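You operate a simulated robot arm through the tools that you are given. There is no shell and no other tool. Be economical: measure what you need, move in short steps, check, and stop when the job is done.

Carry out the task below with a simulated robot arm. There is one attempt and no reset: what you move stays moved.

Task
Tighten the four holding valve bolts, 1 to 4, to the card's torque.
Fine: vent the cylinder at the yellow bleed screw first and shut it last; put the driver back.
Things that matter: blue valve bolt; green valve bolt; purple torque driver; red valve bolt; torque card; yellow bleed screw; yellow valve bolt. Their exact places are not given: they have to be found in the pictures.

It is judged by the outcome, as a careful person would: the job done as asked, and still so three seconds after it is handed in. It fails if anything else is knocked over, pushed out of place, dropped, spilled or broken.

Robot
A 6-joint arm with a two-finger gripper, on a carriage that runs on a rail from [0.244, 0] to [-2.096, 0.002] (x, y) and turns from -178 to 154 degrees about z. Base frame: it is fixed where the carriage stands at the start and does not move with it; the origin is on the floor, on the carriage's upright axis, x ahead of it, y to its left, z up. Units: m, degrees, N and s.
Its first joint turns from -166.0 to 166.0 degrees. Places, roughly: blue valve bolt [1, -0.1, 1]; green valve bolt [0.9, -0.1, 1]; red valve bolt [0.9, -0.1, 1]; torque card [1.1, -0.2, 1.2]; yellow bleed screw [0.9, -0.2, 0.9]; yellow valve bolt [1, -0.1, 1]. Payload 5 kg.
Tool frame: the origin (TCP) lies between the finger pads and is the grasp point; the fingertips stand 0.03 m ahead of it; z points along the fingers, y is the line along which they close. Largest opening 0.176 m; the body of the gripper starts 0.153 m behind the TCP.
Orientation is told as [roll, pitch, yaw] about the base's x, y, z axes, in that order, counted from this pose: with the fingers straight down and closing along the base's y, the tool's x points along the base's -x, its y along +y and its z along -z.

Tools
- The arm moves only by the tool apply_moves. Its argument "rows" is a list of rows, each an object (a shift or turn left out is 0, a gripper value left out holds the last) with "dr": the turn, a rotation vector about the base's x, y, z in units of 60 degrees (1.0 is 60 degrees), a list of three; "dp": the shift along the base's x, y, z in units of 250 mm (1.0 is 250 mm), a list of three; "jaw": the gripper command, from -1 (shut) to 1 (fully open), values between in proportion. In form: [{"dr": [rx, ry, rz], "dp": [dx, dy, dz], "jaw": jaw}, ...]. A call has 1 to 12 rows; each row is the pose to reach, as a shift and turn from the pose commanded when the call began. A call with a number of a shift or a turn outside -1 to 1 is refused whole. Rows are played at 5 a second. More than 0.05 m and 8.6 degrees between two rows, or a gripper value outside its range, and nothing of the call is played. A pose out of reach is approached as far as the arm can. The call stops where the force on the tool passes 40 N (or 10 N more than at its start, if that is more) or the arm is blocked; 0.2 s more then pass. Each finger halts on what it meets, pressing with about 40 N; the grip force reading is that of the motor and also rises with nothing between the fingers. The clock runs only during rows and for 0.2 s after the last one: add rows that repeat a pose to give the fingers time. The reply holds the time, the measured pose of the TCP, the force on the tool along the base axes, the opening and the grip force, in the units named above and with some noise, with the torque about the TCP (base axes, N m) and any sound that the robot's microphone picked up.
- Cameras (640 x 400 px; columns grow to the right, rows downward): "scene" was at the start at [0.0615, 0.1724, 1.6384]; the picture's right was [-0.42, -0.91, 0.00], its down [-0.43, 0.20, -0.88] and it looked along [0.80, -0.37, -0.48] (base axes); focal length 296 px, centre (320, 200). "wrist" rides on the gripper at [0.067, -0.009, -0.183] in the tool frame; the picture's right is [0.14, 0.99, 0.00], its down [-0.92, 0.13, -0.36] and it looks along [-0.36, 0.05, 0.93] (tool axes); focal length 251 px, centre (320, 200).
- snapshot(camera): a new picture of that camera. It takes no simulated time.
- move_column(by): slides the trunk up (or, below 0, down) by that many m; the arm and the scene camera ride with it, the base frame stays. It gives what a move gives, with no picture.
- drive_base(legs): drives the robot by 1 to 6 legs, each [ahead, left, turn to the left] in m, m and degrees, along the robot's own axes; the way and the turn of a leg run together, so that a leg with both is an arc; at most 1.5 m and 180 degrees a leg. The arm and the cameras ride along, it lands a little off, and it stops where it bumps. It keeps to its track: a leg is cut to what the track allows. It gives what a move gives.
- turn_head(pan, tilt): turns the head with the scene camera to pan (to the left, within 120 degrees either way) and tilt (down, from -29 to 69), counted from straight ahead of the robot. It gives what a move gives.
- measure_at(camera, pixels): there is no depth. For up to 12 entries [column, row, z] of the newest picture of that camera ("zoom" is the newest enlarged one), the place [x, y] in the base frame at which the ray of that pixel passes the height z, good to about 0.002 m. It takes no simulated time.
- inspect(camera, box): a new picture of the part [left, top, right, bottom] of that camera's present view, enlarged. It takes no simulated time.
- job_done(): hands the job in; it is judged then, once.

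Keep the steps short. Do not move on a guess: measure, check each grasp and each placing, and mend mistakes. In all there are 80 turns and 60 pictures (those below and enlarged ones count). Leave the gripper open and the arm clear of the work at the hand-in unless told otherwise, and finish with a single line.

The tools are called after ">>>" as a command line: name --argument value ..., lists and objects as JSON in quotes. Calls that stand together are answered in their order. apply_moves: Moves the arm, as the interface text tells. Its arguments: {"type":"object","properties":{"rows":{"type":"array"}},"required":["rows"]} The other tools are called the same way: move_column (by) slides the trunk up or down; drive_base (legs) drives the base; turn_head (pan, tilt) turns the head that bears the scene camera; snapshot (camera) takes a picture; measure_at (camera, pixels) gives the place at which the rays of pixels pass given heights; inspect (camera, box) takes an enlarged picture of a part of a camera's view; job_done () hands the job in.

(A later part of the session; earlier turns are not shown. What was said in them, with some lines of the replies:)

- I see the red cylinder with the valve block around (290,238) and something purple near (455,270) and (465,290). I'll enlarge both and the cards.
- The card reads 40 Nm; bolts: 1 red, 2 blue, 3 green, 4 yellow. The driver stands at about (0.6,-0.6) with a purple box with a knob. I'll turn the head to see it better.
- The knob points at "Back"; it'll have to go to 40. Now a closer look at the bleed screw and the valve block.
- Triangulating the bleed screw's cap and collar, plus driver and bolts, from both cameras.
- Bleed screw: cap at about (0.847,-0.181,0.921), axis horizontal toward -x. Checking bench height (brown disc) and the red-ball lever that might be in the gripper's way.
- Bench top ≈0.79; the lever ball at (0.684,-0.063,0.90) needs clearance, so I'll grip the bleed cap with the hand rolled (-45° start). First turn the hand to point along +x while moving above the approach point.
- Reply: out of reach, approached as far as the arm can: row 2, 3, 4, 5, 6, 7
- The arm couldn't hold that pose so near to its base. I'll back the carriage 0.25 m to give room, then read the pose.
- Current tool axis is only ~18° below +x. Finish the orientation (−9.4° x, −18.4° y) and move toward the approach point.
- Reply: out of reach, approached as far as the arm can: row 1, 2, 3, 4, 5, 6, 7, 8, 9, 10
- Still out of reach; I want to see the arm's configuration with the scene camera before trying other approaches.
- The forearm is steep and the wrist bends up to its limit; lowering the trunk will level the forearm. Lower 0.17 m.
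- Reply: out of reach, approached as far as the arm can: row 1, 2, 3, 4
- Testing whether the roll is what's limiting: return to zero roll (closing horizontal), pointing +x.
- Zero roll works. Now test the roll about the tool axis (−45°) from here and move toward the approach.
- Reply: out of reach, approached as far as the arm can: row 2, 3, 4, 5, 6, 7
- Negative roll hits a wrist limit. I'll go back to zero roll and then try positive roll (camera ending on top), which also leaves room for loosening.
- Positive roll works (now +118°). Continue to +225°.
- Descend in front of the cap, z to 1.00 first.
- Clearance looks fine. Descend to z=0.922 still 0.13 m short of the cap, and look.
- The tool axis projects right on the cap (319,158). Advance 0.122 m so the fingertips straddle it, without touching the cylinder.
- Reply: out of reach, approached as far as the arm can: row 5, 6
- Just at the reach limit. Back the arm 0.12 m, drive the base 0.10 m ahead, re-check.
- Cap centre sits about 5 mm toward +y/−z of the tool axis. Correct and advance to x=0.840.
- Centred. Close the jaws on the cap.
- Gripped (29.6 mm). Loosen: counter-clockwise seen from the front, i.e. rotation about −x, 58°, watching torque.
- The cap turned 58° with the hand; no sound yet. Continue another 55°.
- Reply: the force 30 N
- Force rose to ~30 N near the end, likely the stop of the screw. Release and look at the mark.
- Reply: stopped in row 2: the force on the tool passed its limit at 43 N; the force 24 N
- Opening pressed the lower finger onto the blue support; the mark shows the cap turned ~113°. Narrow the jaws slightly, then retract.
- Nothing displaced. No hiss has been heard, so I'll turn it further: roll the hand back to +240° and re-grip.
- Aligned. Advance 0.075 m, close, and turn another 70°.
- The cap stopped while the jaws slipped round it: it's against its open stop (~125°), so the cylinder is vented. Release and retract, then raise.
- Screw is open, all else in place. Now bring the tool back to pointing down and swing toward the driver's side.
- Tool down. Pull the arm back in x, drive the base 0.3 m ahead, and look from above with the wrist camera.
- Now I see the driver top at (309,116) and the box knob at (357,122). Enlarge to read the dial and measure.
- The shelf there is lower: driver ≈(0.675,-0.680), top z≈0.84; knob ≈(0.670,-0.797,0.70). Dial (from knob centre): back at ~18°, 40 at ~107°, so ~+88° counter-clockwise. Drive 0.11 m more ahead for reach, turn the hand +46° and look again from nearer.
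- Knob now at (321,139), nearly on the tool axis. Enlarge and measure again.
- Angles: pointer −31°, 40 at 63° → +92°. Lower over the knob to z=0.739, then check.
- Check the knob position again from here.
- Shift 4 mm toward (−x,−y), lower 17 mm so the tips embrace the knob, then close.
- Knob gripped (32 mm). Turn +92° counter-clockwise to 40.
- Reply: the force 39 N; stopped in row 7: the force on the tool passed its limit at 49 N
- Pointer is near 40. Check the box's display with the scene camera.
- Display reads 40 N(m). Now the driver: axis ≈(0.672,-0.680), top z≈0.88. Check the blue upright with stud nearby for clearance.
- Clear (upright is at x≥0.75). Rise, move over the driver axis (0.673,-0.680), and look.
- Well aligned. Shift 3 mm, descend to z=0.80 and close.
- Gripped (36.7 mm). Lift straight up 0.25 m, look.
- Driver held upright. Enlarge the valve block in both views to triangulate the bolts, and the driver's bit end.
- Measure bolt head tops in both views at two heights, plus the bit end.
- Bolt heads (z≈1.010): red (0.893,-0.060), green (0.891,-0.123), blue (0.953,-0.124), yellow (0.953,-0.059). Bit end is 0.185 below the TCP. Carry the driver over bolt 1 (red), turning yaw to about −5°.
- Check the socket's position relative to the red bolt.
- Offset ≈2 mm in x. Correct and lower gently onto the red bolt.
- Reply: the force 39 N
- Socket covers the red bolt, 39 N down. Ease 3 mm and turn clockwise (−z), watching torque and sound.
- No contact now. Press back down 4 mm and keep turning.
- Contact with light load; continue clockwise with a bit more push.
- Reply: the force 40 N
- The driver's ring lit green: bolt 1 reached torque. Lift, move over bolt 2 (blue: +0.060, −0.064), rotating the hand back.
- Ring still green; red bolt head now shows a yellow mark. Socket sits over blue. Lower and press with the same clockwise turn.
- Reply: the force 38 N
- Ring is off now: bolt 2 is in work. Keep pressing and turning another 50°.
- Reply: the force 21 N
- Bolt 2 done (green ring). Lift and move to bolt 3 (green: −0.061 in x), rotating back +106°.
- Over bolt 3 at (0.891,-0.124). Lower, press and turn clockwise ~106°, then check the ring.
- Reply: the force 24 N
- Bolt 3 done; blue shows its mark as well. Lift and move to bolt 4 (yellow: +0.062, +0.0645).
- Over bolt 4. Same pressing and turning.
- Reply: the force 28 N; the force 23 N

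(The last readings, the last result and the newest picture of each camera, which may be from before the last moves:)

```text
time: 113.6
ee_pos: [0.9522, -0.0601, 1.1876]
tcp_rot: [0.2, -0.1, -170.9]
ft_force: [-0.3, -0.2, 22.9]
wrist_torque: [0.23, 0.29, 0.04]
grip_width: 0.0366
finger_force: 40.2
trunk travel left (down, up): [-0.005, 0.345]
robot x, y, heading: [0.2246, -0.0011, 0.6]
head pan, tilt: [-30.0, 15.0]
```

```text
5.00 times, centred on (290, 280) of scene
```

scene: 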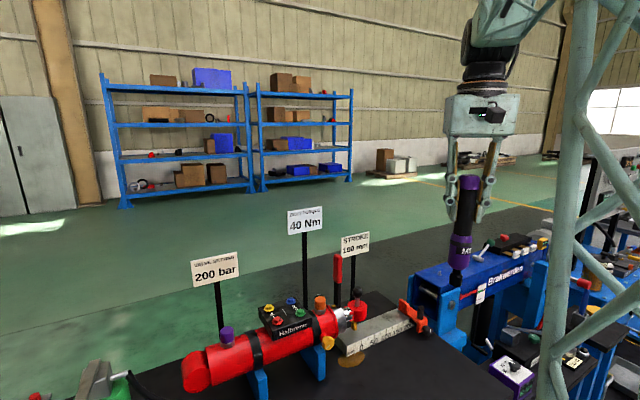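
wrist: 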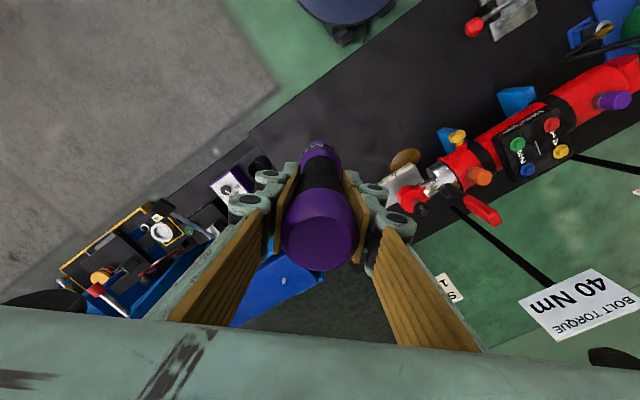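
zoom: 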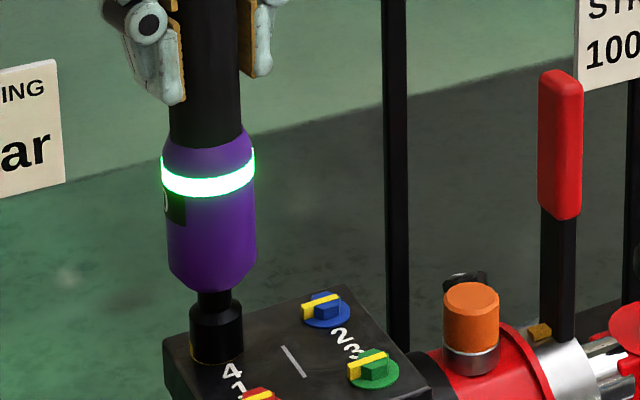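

All four bolts marked and torqued. Lift off and carry the driver back along the same path (net −0.281, −0.618, −0.3865 m, yaw +128°).

>>> apply_moves --rows '[{"dp": [0, 0, 0.15]}, {"dp": [0, 0, 0.3]}, {"dp": [0, 0, 0.4]}, {"dr": [0, 0, 0.13], "dp": [-0.16, 0, 0.4]}, {"dr": [0, 0, 0.26], "dp": [-0.33, 0, 0.4]}, {"dr": [0, 0, 0.39], "dp": [-0.5, 0, 0.4]}, {"dr": [0, 0, 0.52], "dp": [-0.66, 0, 0.4]}, {"dr": [0, 0, 0.65], "dp": [-0.82, 0, 0.4]}, {"dr": [0, 0, 0.78], "dp": [-0.984, 0, 0.4]}, {"dr": [0, 0, 0.78], "dp": [-0.984, 0, 0.4]}]'

>>> apply_moves --rows '[{"dr": [0, 0, 0.13], "dp": [0, -0.14, 0]}, {"dr": [0, 0, 0.26], "dp": [0, -0.28, 0]}, {"dr": [0, 0, 0.39], "dp": [0, -0.42, 0]}, {"dr": [0, 0, 0.52], "dp": [0, -0.56, 0]}, {"dr": [0, 0, 0.65], "dp": [0, -0.7, 0]}, {"dr": [0, 0, 0.78], "dp": [0, -0.84, 0]}, {"dr": [0, 0, 0.91], "dp": [0, -1.0, 0]}, {"dr": [0, 0, 0.91], "dp": [0, -1.0, 0]}]'

>>> apply_moves --rows '[{"dr": [0, 0, 0.1], "dp": [-0.01, -0.14, 0]}, {"dr": [0, 0, 0.2], "dp": [-0.02, -0.28, 0]}, {"dr": [0, 0, 0.3], "dp": [-0.03, -0.42, 0]}, {"dr": [0, 0, 0.4], "dp": [-0.04, -0.56, 0]}, {"dr": [0, 0, 0.45], "dp": [-0.05, -0.7, 0]}, {"dr": [0, 0, 0.45], "dp": [-0.06, -0.84, 0]}, {"dr": [0, 0, 0.45], "dp": [-0.07, -1.0, 0]}, {"dr": [0, 0, 0.45], "dp": [-0.07, -1.0, 0]}]'

>>> apply_moves --rows '[{"dp": [-0.03, -0.16, 0]}, {"dp": [-0.05, -0.32, 0]}, {"dp": [-0.07, -0.471, 0]}, {"dp": [-0.07, -0.471, -0.15]}, {"dp": [-0.07, -0.471, -0.33]}, {"dp": [-0.07, -0.471, -0.5]}, {"dp": [-0.07, -0.471, -0.66]}, {"dp": [-0.07, -0.471, -0.82]}, {"dp": [-0.07, -0.471, -0.946]}, {"dp": [-0.07, -0.471, -0.946]}]'

```text
time: 115.8
ee_pos: [0.7073, -0.0567, 1.287]
tcp_rot: [0.2, 0.1, -123.9]
ft_force: [-2.8, -0.3, -8.4]
wrist_torque: [0.0, -0.24, -0.01]
grip_width: 0.0367
finger_force: 39.9
trunk travel left (down, up): [-0.005, 0.345]
robot x, y, heading: [0.2272, -0.0015, 0.3]
head pan, tilt: [-30.0, 15.0]
```

```text
time: 117.6
ee_pos: [0.7045, -0.3109, 1.2874]
tcp_rot: [0.0, -0.1, -69.3]
ft_force: [0.4, -1.6, -10.2]
wrist_torque: [0.2, 0.03, 0.0]
grip_width: 0.0367
finger_force: 39.9
trunk travel left (down, up): [-0.005, 0.345]
robot x, y, heading: [0.2283, 0.0006, 0.6]
head pan, tilt: [-30.0, 15.0]
```

```text
time: 119.4
ee_pos: [0.6884, -0.5622, 1.2848]
tcp_rot: [0.2, 0.0, -42.3]
ft_force: [-0.4, -2.5, -10.5]
wrist_torque: [0.28, 0.05, 0.01]
grip_width: 0.0365
finger_force: 40.1
trunk travel left (down, up): [-0.005, 0.345]
robot x, y, heading: [0.2283, 0.0045, 0.4]
head pan, tilt: [-30.0, 15.0]
```

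```text
time: 121.6
ee_pos: [0.6699, -0.6787, 1.0532]
tcp_rot: [0.1, 0.0, -42.5]
ft_force: [0.6, 0.1, -9.6]
wrist_torque: [0.07, 0.03, 0.01]
grip_width: 0.0364
finger_force: 40.1
trunk travel left (down, up): [-0.005, 0.345]
robot x, y, heading: [0.2302, -0.004, 0.7]
head pan, tilt: [-30.0, 15.0]
```

Back above the holder. Lower into it, slowing at the end.

>>> apply_moves --rows '[{"dp": [0, 0, -0.18]}, {"dp": [0, 0, -0.36]}, {"dp": [0, 0, -0.5]}, {"dp": [0, 0, -0.6]}, {"dp": [0, 0, -0.7]}, {"dp": [0, 0, -0.8]}, {"dp": [0, 0, -0.87]}, {"dp": [0, 0, -0.92]}, {"dp": [0, 0, -0.96]}, {"dp": [0, 0, -0.98]}, {"dp": [0, 0, -0.99]}, {"dp": [0, 0, -0.99]}]'

>>> snapshot --camera "wrist"

```text
time: 124.2
ee_pos: [0.6712, -0.6788, 0.8033]
tcp_rot: [0.1, 0.0, -42.4]
ft_force: [0.4, 0.4, -10.2]
wrist_torque: [-0.03, -0.01, 0.03]
grip_width: 0.0366
finger_force: 39.5
trunk travel left (down, up): [-0.005, 0.345]
robot x, y, heading: [0.226, 0.004, 0.4]
head pan, tilt: [-30.0, 15.0]
```

```text
4 pictures are left
```

wrist: 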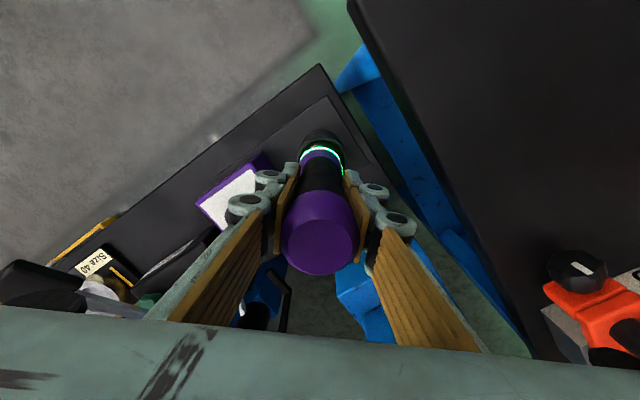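

It's inside the holder. Lower the last few mm until it bears, then release and rise.

>>> apply_moves --rows '[{"dp": [0, 0, -0.008]}, {"dp": [0, 0, -0.016]}, {"dp": [0, 0, -0.016]}]'

```text
time: 125.0
ee_pos: [0.6729, -0.6782, 0.8012]
tcp_rot: [0.1, 0.0, -42.5]
ft_force: [0.1, -0.2, -9.5]
wrist_torque: [0.01, -0.01, -0.02]
grip_width: 0.0366
finger_force: 39.7
trunk travel left (down, up): [-0.005, 0.345]
robot x, y, heading: [0.2264, 0.0022, 0.5]
head pan, tilt: [-30.0, 15.0]
```

Still hanging freely; lower further in small steps.

>>> apply_moves --rows '[{"dp": [0, 0, -0.008]}, {"dp": [0, 0, -0.016]}, {"dp": [0, 0, -0.024]}, {"dp": [0, 0, -0.024]}]'

```text
time: 126.0
ee_pos: [0.6737, -0.6767, 0.7963]
tcp_rot: [0.1, -0.2, -42.5]
ft_force: [-1.2, 1.7, 19.6]
wrist_torque: [-0.15, 0.27, 0.0]
grip_width: 0.0364
finger_force: 39.8
trunk travel left (down, up): [-0.005, 0.345]
robot x, y, heading: [0.2245, 0.0024, 0.5]
head pan, tilt: [-30.0, 15.0]
```

It bears on the bottom (19.6 N). Open and rise clear.

>>> apply_moves --rows '[{"jaw": -0.5, "dp": [0, 0, 0.008]}, {"jaw": -0.1, "dp": [0, 0, 0.008]}, {"jaw": -0.1, "dp": [0, 0, 0.008]}, {"dp": [0, 0, 0.1]}, {"dp": [0, 0, 0.25]}, {"dp": [0, 0, 0.42]}, {"dp": [0, 0, 0.6]}, {"dp": [0, 0, 0.8]}, {"dp": [0, 0, 1.0]}, {"dp": [0, 0, 1.0]}]'

>>> snapshot --camera "wrist"

```text
time: 128.2
ee_pos: [0.673, -0.677, 1.0459]
tcp_rot: [0.1, 0.0, -42.4]
ft_force: [-0.1, 1.7, 0.6]
wrist_torque: [-0.13, -0.04, 0.01]
grip_width: 0.0791
finger_force: 0.1
trunk travel left (down, up): [-0.005, 0.345]
robot x, y, heading: [0.2311, -0.0023, 0.5]
head pan, tilt: [-30.0, 15.0]
```

```text
3 pictures are left
```

wrist: 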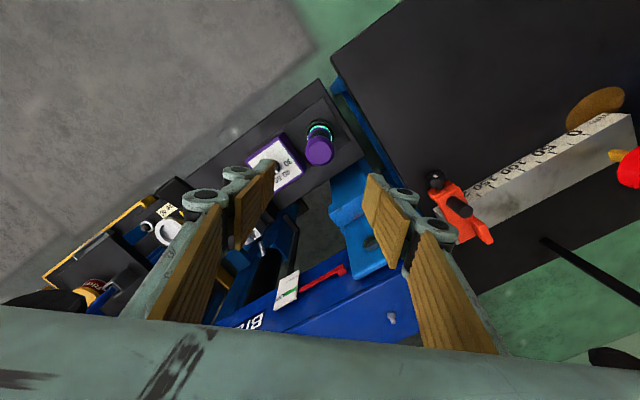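

Driver is upright in its holder. Now back to the bleed screw: raise, drive the base back to x≈−0.15, turn yaw to −180° in the air.

>>> apply_moves --rows '[{"dp": [0, 0, 0.18]}, {"dp": [0, 0, 0.36]}, {"dp": [0, 0, 0.54]}, {"dp": [0, 0, 0.72]}, {"dp": [0, 0, 0.9]}, {"dp": [0, 0, 0.9]}]'

>>> drive_base --legs '[[-0.378, 0, 0]]'

>>> apply_moves --rows '[{"dr": [0, 0, -0.13], "dp": [0.12, 0.05, 0]}, {"dr": [0, 0, -0.26], "dp": [0.24, 0.1, 0]}, {"dr": [0, 0, -0.39], "dp": [0.36, 0.15, 0]}, {"dr": [0, 0, -0.52], "dp": [0.48, 0.2, 0]}, {"dr": [0, 0, -0.65], "dp": [0.6, 0.25, 0]}, {"dr": [0, 0, -0.78], "dp": [0.72, 0.3, 0]}, {"dr": [0, 0, -0.91], "dp": [0.84, 0.4, 0]}, {"dr": [0, 0, -0.91], "dp": [1.0, 0.5, 0]}, {"dr": [0, 0, -0.91], "dp": [1.0, 0.5, 0]}]'

>>> apply_moves --rows '[{"dr": [0, 0, -0.13], "dp": [0.1, 0.03, 0]}, {"dr": [0, 0, -0.26], "dp": [0.2, 0.06, 0]}, {"dr": [0, 0, -0.39], "dp": [0.3, 0.1, 0]}, {"dr": [0, 0, -0.52], "dp": [0.38, 0.13, 0]}, {"dr": [0, 0, -0.65], "dp": [0.38, 0.13, 0]}, {"dr": [0, 0, -0.78], "dp": [0.38, 0.13, 0]}, {"dr": [0, 0, -0.91], "dp": [0.38, 0.13, 0]}, {"dr": [0, 0, -0.97], "dp": [0.38, 0.13, 0]}, {"dr": [0, 0, -0.97], "dp": [0.38, 0.13, 0]}]'

```text
time: 129.6
ee_pos: [0.6717, -0.6771, 1.2689]
tcp_rot: [0.1, 0.0, -42.3]
ft_force: [0.0, 0.7, 0.4]
wrist_torque: [-0.08, -0.04, 0.02]
grip_width: 0.0793
finger_force: 0.0
trunk travel left (down, up): [-0.005, 0.345]
robot x, y, heading: [0.2295, 0.0024, 0.4]
head pan, tilt: [-30.0, 15.0]
```

```text
time: 132.1
ee_pos: [0.2951, -0.6738, 1.2683]
tcp_rot: [0.1, 0.1, -42.0]
ft_force: [-0.4, -0.3, -0.1]
wrist_torque: [0.0, -0.02, -0.01]
grip_width: 0.0788
finger_force: 0.1
trunk travel left (down, up): [-0.005, 0.345]
robot x, y, heading: [-0.1529, -0.0016, 0.8]
head pan, tilt: [-30.0, 15.0]
```

```text
time: 134.1
ee_pos: [0.5458, -0.5474, 1.2683]
tcp_rot: [0.2, 0.0, -96.5]
ft_force: [1.1, 1.1, -0.2]
wrist_torque: [-0.13, 0.24, -0.01]
grip_width: 0.0791
finger_force: 0.1
trunk travel left (down, up): [-0.005, 0.345]
robot x, y, heading: [-0.1517, -0.0041, 0.8]
head pan, tilt: [-30.0, 15.0]
```

```text
time: 136.1
ee_pos: [0.639, -0.5152, 1.268]
tcp_rot: [0.1, -0.1, -154.7]
ft_force: [-0.4, -0.4, -0.1]
wrist_torque: [0.0, 0.03, 0.05]
grip_width: 0.0793
finger_force: 0.0
trunk travel left (down, up): [-0.005, 0.345]
robot x, y, heading: [-0.1533, 0.0002, 1.1]
head pan, tilt: [-30.0, 15.0]
```

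Finish yaw to 180°, then pitch the hand up to point along +x, moving toward y=−0.22.

>>> apply_moves --rows '[{"dr": [0, 0, -0.14], "dp": [0, 0.05, 0]}, {"dr": [0, 0, -0.28], "dp": [0, 0.1, 0]}, {"dr": [0, 0, -0.42], "dp": [0, 0.1, 0]}, {"dr": [0, 0, -0.42], "dp": [0, 0.1, 0]}]'

>>> apply_moves --rows '[{"dr": [0, -0.13, 0], "dp": [0, 0.1, 0]}, {"dr": [0, -0.26, 0], "dp": [0, 0.2, 0]}, {"dr": [0, -0.39, 0], "dp": [0, 0.3, 0]}, {"dr": [0, -0.52, 0], "dp": [0, 0.4, 0]}, {"dr": [0, -0.65, 0], "dp": [0, 0.5, 0]}, {"dr": [0, -0.75, 0], "dp": [0, 0.55, 0]}, {"dr": [0, -0.75, 0], "dp": [0, 0.55, 0]}]'

>>> apply_moves --rows '[{"dr": [0, -0.13, 0], "dp": [0, 0.1, 0]}, {"dr": [0, -0.26, 0], "dp": [0, 0.2, 0]}, {"dr": [0, -0.39, 0], "dp": [0, 0.3, 0]}, {"dr": [0, -0.52, 0], "dp": [0, 0.4, 0]}, {"dr": [0, -0.65, 0], "dp": [0, 0.5, 0]}, {"dr": [0, -0.75, 0], "dp": [0, 0.53, 0]}, {"dr": [0, -0.75, 0], "dp": [0, 0.53, 0]}]'

```text
time: 137.1
ee_pos: [0.64, -0.489, 1.2692]
tcp_rot: [0.1, 0.0, 179.9]
ft_force: [0.3, -0.1, -0.2]
wrist_torque: [0.01, 0.0, 0.0]
grip_width: 0.0795
finger_force: 0.0
trunk travel left (down, up): [-0.005, 0.345]
robot x, y, heading: [-0.1499, 0.0003, 1.0]
head pan, tilt: [-30.0, 15.0]
```

```text
time: 138.7
ee_pos: [0.6403, -0.354, 1.269]
tcp_rot: [0.2, 45.0, -180.0]
ft_force: [0.7, 0.4, 0.6]
wrist_torque: [-0.04, 0.03, -0.04]
grip_width: 0.0795
finger_force: 0.1
trunk travel left (down, up): [-0.005, 0.345]
robot x, y, heading: [-0.1559, 0.0008, 0.9]
head pan, tilt: [-30.0, 15.0]
```

```text
time: 140.3
ee_pos: [0.6423, -0.2228, 1.2696]
tcp_rot: [136.7, 89.9, -43.5]
ft_force: [0.4, -0.3, 0.3]
wrist_torque: [0.0, -0.04, 0.03]
grip_width: 0.0792
finger_force: 0.0
trunk travel left (down, up): [-0.005, 0.345]
robot x, y, heading: [-0.1541, -0.001, 0.7]
head pan, tilt: [-30.0, 15.0]
```

Roll the hand to ~+122°, set the jaws to ~49 mm, and come down in front of the cap.

>>> apply_moves --rows '[{"dr": [-0.13, 0, 0], "dp": [0.04, 0.03, -0.06], "jaw": -0.44}, {"dr": [-0.26, 0, 0], "dp": [0.08, 0.06, -0.12]}, {"dr": [-0.39, 0, 0], "dp": [0.12, 0.09, -0.18]}, {"dr": [-0.52, 0, 0], "dp": [0.16, 0.12, -0.24]}, {"dr": [-0.65, 0, 0], "dp": [0.2, 0.15, -0.3]}, {"dr": [-0.78, 0, 0], "dp": [0.24, 0.164, -0.36]}, {"dr": [-0.91, 0, 0], "dp": [0.28, 0.164, -0.4]}, {"dr": [-0.97, 0, 0], "dp": [0.28, 0.164, -0.4]}, {"dr": [-0.97, 0, 0], "dp": [0.28, 0.164, -0.4]}]'

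>>> apply_moves --rows '[{"dp": [0, 0, -0.15]}, {"dp": [0, 0, -0.3]}, {"dp": [0, 0, -0.45]}, {"dp": [0, 0, -0.6]}, {"dp": [0, 0, -0.75]}, {"dp": [0, 0, -0.88]}, {"dp": [0, 0, -0.992]}, {"dp": [0, 0, -0.992]}]'

>>> snapshot --camera "wrist"

```text
time: 142.3
ee_pos: [0.7105, -0.181, 1.169]
tcp_rot: [90.1, 31.7, -90.0]
ft_force: [0.8, 0.3, 0.1]
wrist_torque: [-0.04, -0.02, -0.02]
grip_width: 0.0494
finger_force: 0.0
trunk travel left (down, up): [-0.005, 0.345]
robot x, y, heading: [-0.1476, -0.001, 0.9]
head pan, tilt: [-30.0, 15.0]
```

```text
time: 144.1
ee_pos: [0.7107, -0.1806, 0.9227]
tcp_rot: [90.2, 31.8, -90.1]
ft_force: [-0.5, 0.0, -0.1]
wrist_torque: [0.03, -0.01, -0.03]
grip_width: 0.0492
finger_force: 0.1
trunk travel left (down, up): [-0.005, 0.345]
robot x, y, heading: [-0.1531, -0.0006, 0.7]
head pan, tilt: [-30.0, 15.0]
```

```text
2 pictures are left
```

wrist: 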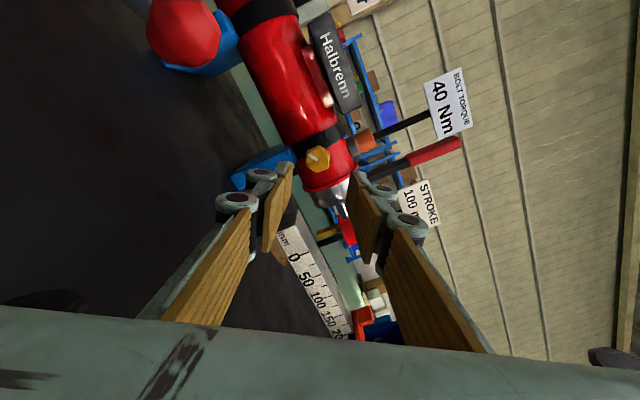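

Cap on axis at (318,160). Advance 0.129 m and close.

>>> apply_moves --rows '[{"dp": [0.13, 0, -0.004]}, {"dp": [0.26, 0, -0.004]}, {"dp": [0.39, 0, -0.004]}, {"dp": [0.46, 0, -0.004]}, {"dp": [0.517, 0, -0.004]}, {"dp": [0.517, 0, -0.004]}]'

>>> apply_moves --rows '[{"jaw": -0.7}, {"jaw": -1}, {"jaw": -1}, {"jaw": -1}]'

```text
time: 145.2
ee_pos: [0.8289, -0.1778, 0.9138]
tcp_rot: [89.4, 31.8, -90.1]
ft_force: [-14.3, 6.1, -1.7]
wrist_torque: [0.14, 0.51, 0.3]
grip_width: 0.0545
finger_force: 2.9
trunk travel left (down, up): [-0.005, 0.345]
robot x, y, heading: [-0.1542, 0.0007, 0.9]
head pan, tilt: [-30.0, 15.0]
stopped in row 5: the force on the tool passed its limit at 45 N (the readings are from after the stop); the commanded pose is now the measured one
```

```text
time: 145.7
ee_pos: [0.825, -0.1805, 0.919]
tcp_rot: [89.6, 31.9, -90.1]
ft_force: [-41.1, -5.7, 26.6]
wrist_torque: [0.42, 0.85, -0.03]
grip_width: 0.036
finger_force: 39.0
trunk travel left (down, up): [-0.005, 0.345]
robot x, y, heading: [-0.1567, 0.0, 0.8]
head pan, tilt: [-30.0, 15.0]
stopped in row 2: the force on the tool passed its limit at 47 N (the readings are from after the stop); the commanded pose is now the measured one
```

The lower finger fouled the support at this roll. Ease open, retract, and use a roll of ~155° instead.

>>> apply_moves --rows '[{"jaw": -0.5, "dp": [-0.01, 0, 0]}, {"jaw": -0.45, "dp": [-0.03, 0, 0]}, {"dp": [-0.1, 0, 0]}, {"dp": [-0.2, 0, 0]}, {"dp": [-0.32, 0, 0]}, {"dp": [-0.32, 0, 0]}]'

>>> apply_moves --rows '[{"dr": [0.13, 0, 0], "jaw": -0.3}, {"dr": [0.26, 0, 0]}, {"dr": [0.39, 0, 0]}, {"dr": [0.52, 0, 0]}, {"dr": [0.6, 0, 0]}, {"dr": [0.6, 0, 0]}]'

>>> snapshot --camera "wrist"

```text
time: 147.1
ee_pos: [0.7475, -0.1779, 0.9151]
tcp_rot: [89.3, 32.0, -90.1]
ft_force: [-0.1, 0.2, 0.5]
wrist_torque: [0.01, 0.03, 0.01]
grip_width: 0.0483
finger_force: 0.1
trunk travel left (down, up): [-0.005, 0.345]
robot x, y, heading: [-0.153, -0.0009, 0.7]
head pan, tilt: [-30.0, 15.0]
```

```text
time: 148.5
ee_pos: [0.7468, -0.1778, 0.9134]
tcp_rot: [88.9, 68.0, -90.7]
ft_force: [-0.8, 1.2, -0.4]
wrist_torque: [0.0, 0.02, 0.0]
grip_width: 0.0613
finger_force: 0.2
trunk travel left (down, up): [-0.005, 0.345]
robot x, y, heading: [-0.1553, 0.0029, 0.8]
head pan, tilt: [-30.0, 15.0]
```

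```text
1 pictures are left
```

wrist: 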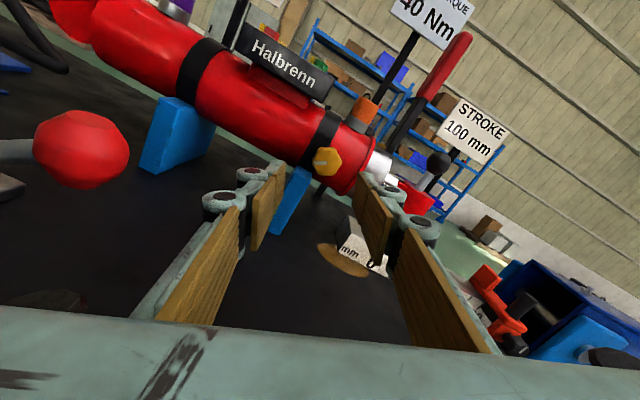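

Cap is ~5 mm to −y and ~9 mm up from the axis. Correct, advance to x=0.840 and close.

>>> apply_moves --rows '[{"dp": [0, -0.017, 0.034], "jaw": -0.4}, {"dp": [0.12, -0.017, 0.034]}, {"dp": [0.24, -0.017, 0.034]}, {"dp": [0.32, -0.017, 0.034]}, {"dp": [0.372, -0.017, 0.034]}, {"dp": [0.372, -0.017, 0.034]}]'

>>> apply_moves --rows '[{"jaw": -0.7}, {"jaw": -1}, {"jaw": -1}, {"jaw": -1}]'

```text
time: 149.9
ee_pos: [0.8412, -0.181, 0.9223]
tcp_rot: [88.8, 67.9, -90.6]
ft_force: [0.6, 0.2, 0.3]
wrist_torque: [-0.01, 0.02, 0.02]
grip_width: 0.0526
finger_force: 0.0
trunk travel left (down, up): [-0.005, 0.345]
robot x, y, heading: [-0.1553, -0.0002, 1.0]
head pan, tilt: [-30.0, 15.0]
```

```text
time: 150.9
ee_pos: [0.8412, -0.1805, 0.9225]
tcp_rot: [88.7, 67.9, -90.6]
ft_force: [1.5, 3.0, -2.4]
wrist_torque: [0.04, -0.09, -0.12]
grip_width: 0.03
finger_force: 44.6
trunk travel left (down, up): [-0.005, 0.345]
robot x, y, heading: [-0.1523, -0.0006, 0.8]
head pan, tilt: [-30.0, 15.0]
```

Gripped cleanly. Turn clockwise (+x): 58° and then 29°.

>>> apply_moves --rows '[{"dr": [0.14, 0, 0]}, {"dr": [0.28, 0, 0]}, {"dr": [0.42, 0, 0]}, {"dr": [0.56, 0, 0]}, {"dr": [0.7, 0, 0]}, {"dr": [0.84, 0, 0]}, {"dr": [0.97, 0, 0]}, {"dr": [0.97, 0, 0]}]'

>>> apply_moves --rows '[{"dr": [0.12, 0, 0]}, {"dr": [0.24, 0, 0]}, {"dr": [0.36, 0, 0]}, {"dr": [0.48, 0, 0]}, {"dr": [0.48, 0, 0]}]'

```text
time: 152.7
ee_pos: [0.8414, -0.1818, 0.9218]
tcp_rot: [-90.4, 53.8, 90.4]
ft_force: [0.2, -2.6, 3.2]
wrist_torque: [0.02, -0.01, -0.26]
grip_width: 0.0299
finger_force: 45.3
trunk travel left (down, up): [-0.005, 0.345]
robot x, y, heading: [-0.1549, 0.0049, 0.5]
head pan, tilt: [-30.0, 15.0]
```

```text
time: 153.9
ee_pos: [0.8413, -0.1825, 0.9216]
tcp_rot: [-90.6, 25.0, 90.2]
ft_force: [4.5, -8.5, -3.2]
wrist_torque: [-0.02, 0.2, -0.14]
grip_width: 0.03
finger_force: 44.9
trunk travel left (down, up): [-0.005, 0.345]
robot x, y, heading: [-0.1552, 0.001, 0.8]
head pan, tilt: [-30.0, 15.0]
```

Turned 87°, no stop yet. Release narrowly, back off, roll back to ~165° and re-grip.

>>> apply_moves --rows '[{"jaw": -0.6}, {"jaw": -0.5}, {"dp": [-0.08, 0, 0]}, {"dp": [-0.2, 0, 0]}, {"dp": [-0.3, 0, 0]}, {"dp": [-0.3, 0, 0]}]'

>>> apply_moves --rows '[{"dr": [-0.14, 0, 0]}, {"dr": [-0.28, 0, 0]}, {"dr": [-0.42, 0, 0]}, {"dr": [-0.56, 0, 0]}, {"dr": [-0.7, 0, 0]}, {"dr": [-0.84, 0, 0]}, {"dr": [-0.98, 0, 0]}, {"dr": [-0.98, 0, 0]}]'

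>>> apply_moves --rows '[{"dr": [-0.13, 0, 0], "jaw": -0.4}, {"dr": [-0.26, 0, 0]}, {"dr": [-0.36, 0, 0]}, {"dr": [-0.36, 0, 0]}]'

```text
time: 155.3
ee_pos: [0.7633, -0.1838, 0.9218]
tcp_rot: [-90.5, 25.2, 90.3]
ft_force: [-0.2, -0.6, -0.2]
wrist_torque: [0.01, -0.01, 0.0]
grip_width: 0.0441
finger_force: 0.0
trunk travel left (down, up): [-0.005, 0.345]
robot x, y, heading: [-0.1543, 0.0008, 0.9]
head pan, tilt: [-30.0, 15.0]
```

```text
time: 157.1
ee_pos: [0.7665, -0.1816, 0.9225]
tcp_rot: [-88.6, 83.9, 92.0]
ft_force: [-0.9, -0.5, 0.1]
wrist_torque: [-0.01, 0.01, -0.01]
grip_width: 0.0441
finger_force: 0.0
trunk travel left (down, up): [-0.005, 0.345]
robot x, y, heading: [-0.1538, 0.0021, 0.9]
head pan, tilt: [-30.0, 15.0]
```

```text
time: 158.1
ee_pos: [0.7668, -0.1806, 0.9221]
tcp_rot: [88.6, 74.5, -90.7]
ft_force: [0.8, -0.2, 0.1]
wrist_torque: [0.02, 0.0, -0.01]
grip_width: 0.0527
finger_force: 0.1
trunk travel left (down, up): [-0.005, 0.345]
robot x, y, heading: [-0.1561, 0.0013, 0.7]
head pan, tilt: [-30.0, 15.0]
```

Re-grip and turn clockwise up to 87° again, expecting the closed stop after ~40°.

>>> apply_moves --rows '[{"dp": [0.1, 0, 0]}, {"dp": [0.2, 0, 0]}, {"dp": [0.3, 0, 0]}, {"dp": [0.3, 0, 0]}, {"dp": [0.3, 0, 0], "jaw": -0.7}, {"dp": [0.3, 0, 0], "jaw": -1}, {"dp": [0.3, 0, 0]}, {"dp": [0.3, 0, 0]}]'

>>> apply_moves --rows '[{"dr": [0.14, 0, 0]}, {"dr": [0.28, 0, 0]}, {"dr": [0.42, 0, 0]}, {"dr": [0.5, 0, 0]}, {"dr": [0.5, 0, 0]}]'

>>> apply_moves --rows '[{"dr": [0.08, 0, 0]}, {"dr": [0.16, 0, 0]}, {"dr": [0.24, 0, 0]}, {"dr": [0.32, 0, 0]}, {"dr": [0.32, 0, 0]}]'

```text
time: 159.9
ee_pos: [0.8406, -0.1807, 0.9207]
tcp_rot: [88.6, 74.5, -90.8]
ft_force: [4.9, -1.4, -1.4]
wrist_torque: [0.02, 0.04, -0.21]
grip_width: 0.0297
finger_force: 45.1
trunk travel left (down, up): [-0.005, 0.345]
robot x, y, heading: [-0.151, 0.0018, 0.8]
head pan, tilt: [-30.0, 15.0]
```

```text
time: 161.1
ee_pos: [0.8406, -0.1811, 0.9206]
tcp_rot: [-89.2, 75.4, 91.2]
ft_force: [-11.7, 3.2, -11.6]
wrist_torque: [0.0, 0.24, -0.08]
grip_width: 0.0298
finger_force: 44.5
trunk travel left (down, up): [-0.005, 0.345]
robot x, y, heading: [-0.1541, -0.0023, 0.7]
head pan, tilt: [-30.0, 15.0]
```

```text
time: 162.3
ee_pos: [0.8411, -0.1829, 0.9241]
tcp_rot: [-90.6, 56.3, 90.1]
ft_force: [-5.0, -7.8, -1.6]
wrist_torque: [-0.46, 0.01, -0.27]
grip_width: 0.0302
finger_force: 45.1
trunk travel left (down, up): [-0.005, 0.345]
robot x, y, heading: [-0.1554, 0.0, 0.7]
head pan, tilt: [-30.0, 15.0]
```

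Torque about x is now −0.46 N m: the closed stop. Give another 12° to confirm.

>>> apply_moves --rows '[{"dr": [0.07, 0, 0]}, {"dr": [0.14, 0, 0]}, {"dr": [0.2, 0, 0]}, {"dr": [0.2, 0, 0]}]'

```text
time: 163.3
ee_pos: [0.8401, -0.1816, 0.9218]
tcp_rot: [-90.3, 44.2, 90.3]
ft_force: [8.2, -13.6, -4.3]
wrist_torque: [-0.62, 0.1, -0.41]
grip_width: 0.0295
finger_force: 44.9
trunk travel left (down, up): [-0.005, 0.345]
robot x, y, heading: [-0.1536, -0.0007, 0.8]
head pan, tilt: [-30.0, 15.0]
```

Firmly at the closed stop. Release, retract and use the last picture to read the cap's mark.

>>> apply_moves --rows '[{"jaw": -0.5}, {"jaw": -0.35}, {"jaw": -0.35}, {"dp": [-0.08, 0, 0]}, {"dp": [-0.2, 0, 0]}, {"dp": [-0.32, 0, 0]}, {"dp": [-0.32, 0, 0]}]'

>>> inspect --camera "wrist" --box '[220, 110, 420, 235]'

```text
time: 164.9
ee_pos: [0.7605, -0.1826, 0.9238]
tcp_rot: [-90.3, 44.3, 90.3]
ft_force: [-0.2, 0.2, -0.7]
wrist_torque: [0.01, -0.02, 0.01]
grip_width: 0.0571
finger_force: 0.1
trunk travel left (down, up): [-0.005, 0.345]
robot x, y, heading: [-0.1549, -0.0026, 0.5]
head pan, tilt: [-30.0, 15.0]
```

```text
3.20 times, centred on (320, 172) of wrist
```

zoom: 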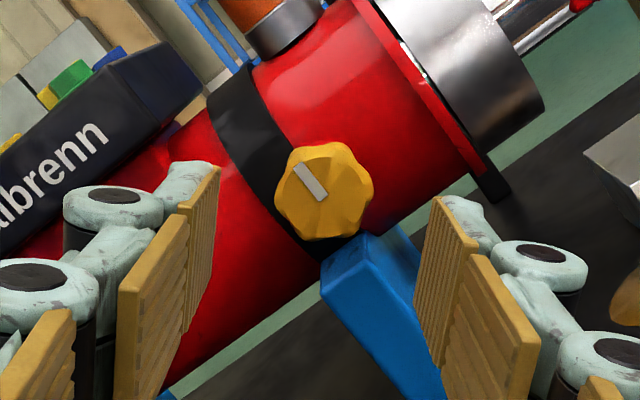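

The mark is back where it was at the start: the screw is shut. Raise the arm clear and open the gripper.

>>> apply_moves --rows '[{"dp": [-0.15, 0, 0]}, {"dp": [-0.2, 0, 0.16]}, {"dp": [-0.2, 0, 0.34]}, {"dp": [-0.2, 0, 0.52]}, {"dp": [-0.25, 0, 0.7]}, {"dp": [-0.3, 0, 0.88]}, {"dp": [-0.4, 0, 1.0]}, {"dp": [-0.5, 0, 1.0], "jaw": 0.5}, {"dp": [-0.5, 0, 1.0], "jaw": 1}, {"dp": [-0.5, 0, 1.0]}, {"dp": [-0.5, 0, 1.0]}]'

```text
time: 167.3
ee_pos: [0.6341, -0.1833, 1.1725]
tcp_rot: [-90.3, 44.3, 90.3]
ft_force: [1.1, -0.3, -0.4]
wrist_torque: [-0.01, 0.0, 0.01]
grip_width: 0.1762
finger_force: 0.2
trunk travel left (down, up): [-0.005, 0.345]
robot x, y, heading: [-0.1554, 0.0001, 0.9]
head pan, tilt: [-30.0, 15.0]
```

Everything is done and the arm is clear with the gripper open, so I'm handing the job in.

>>> job_done

```text
The job is handed in.
```

I vented the cylinder at the bleed screw, tightened bolts 1 to 4 with the driver set to 40 Nm (its ring lit green on each), put the driver back in its holder, and shut the bleed screw last to its stop.
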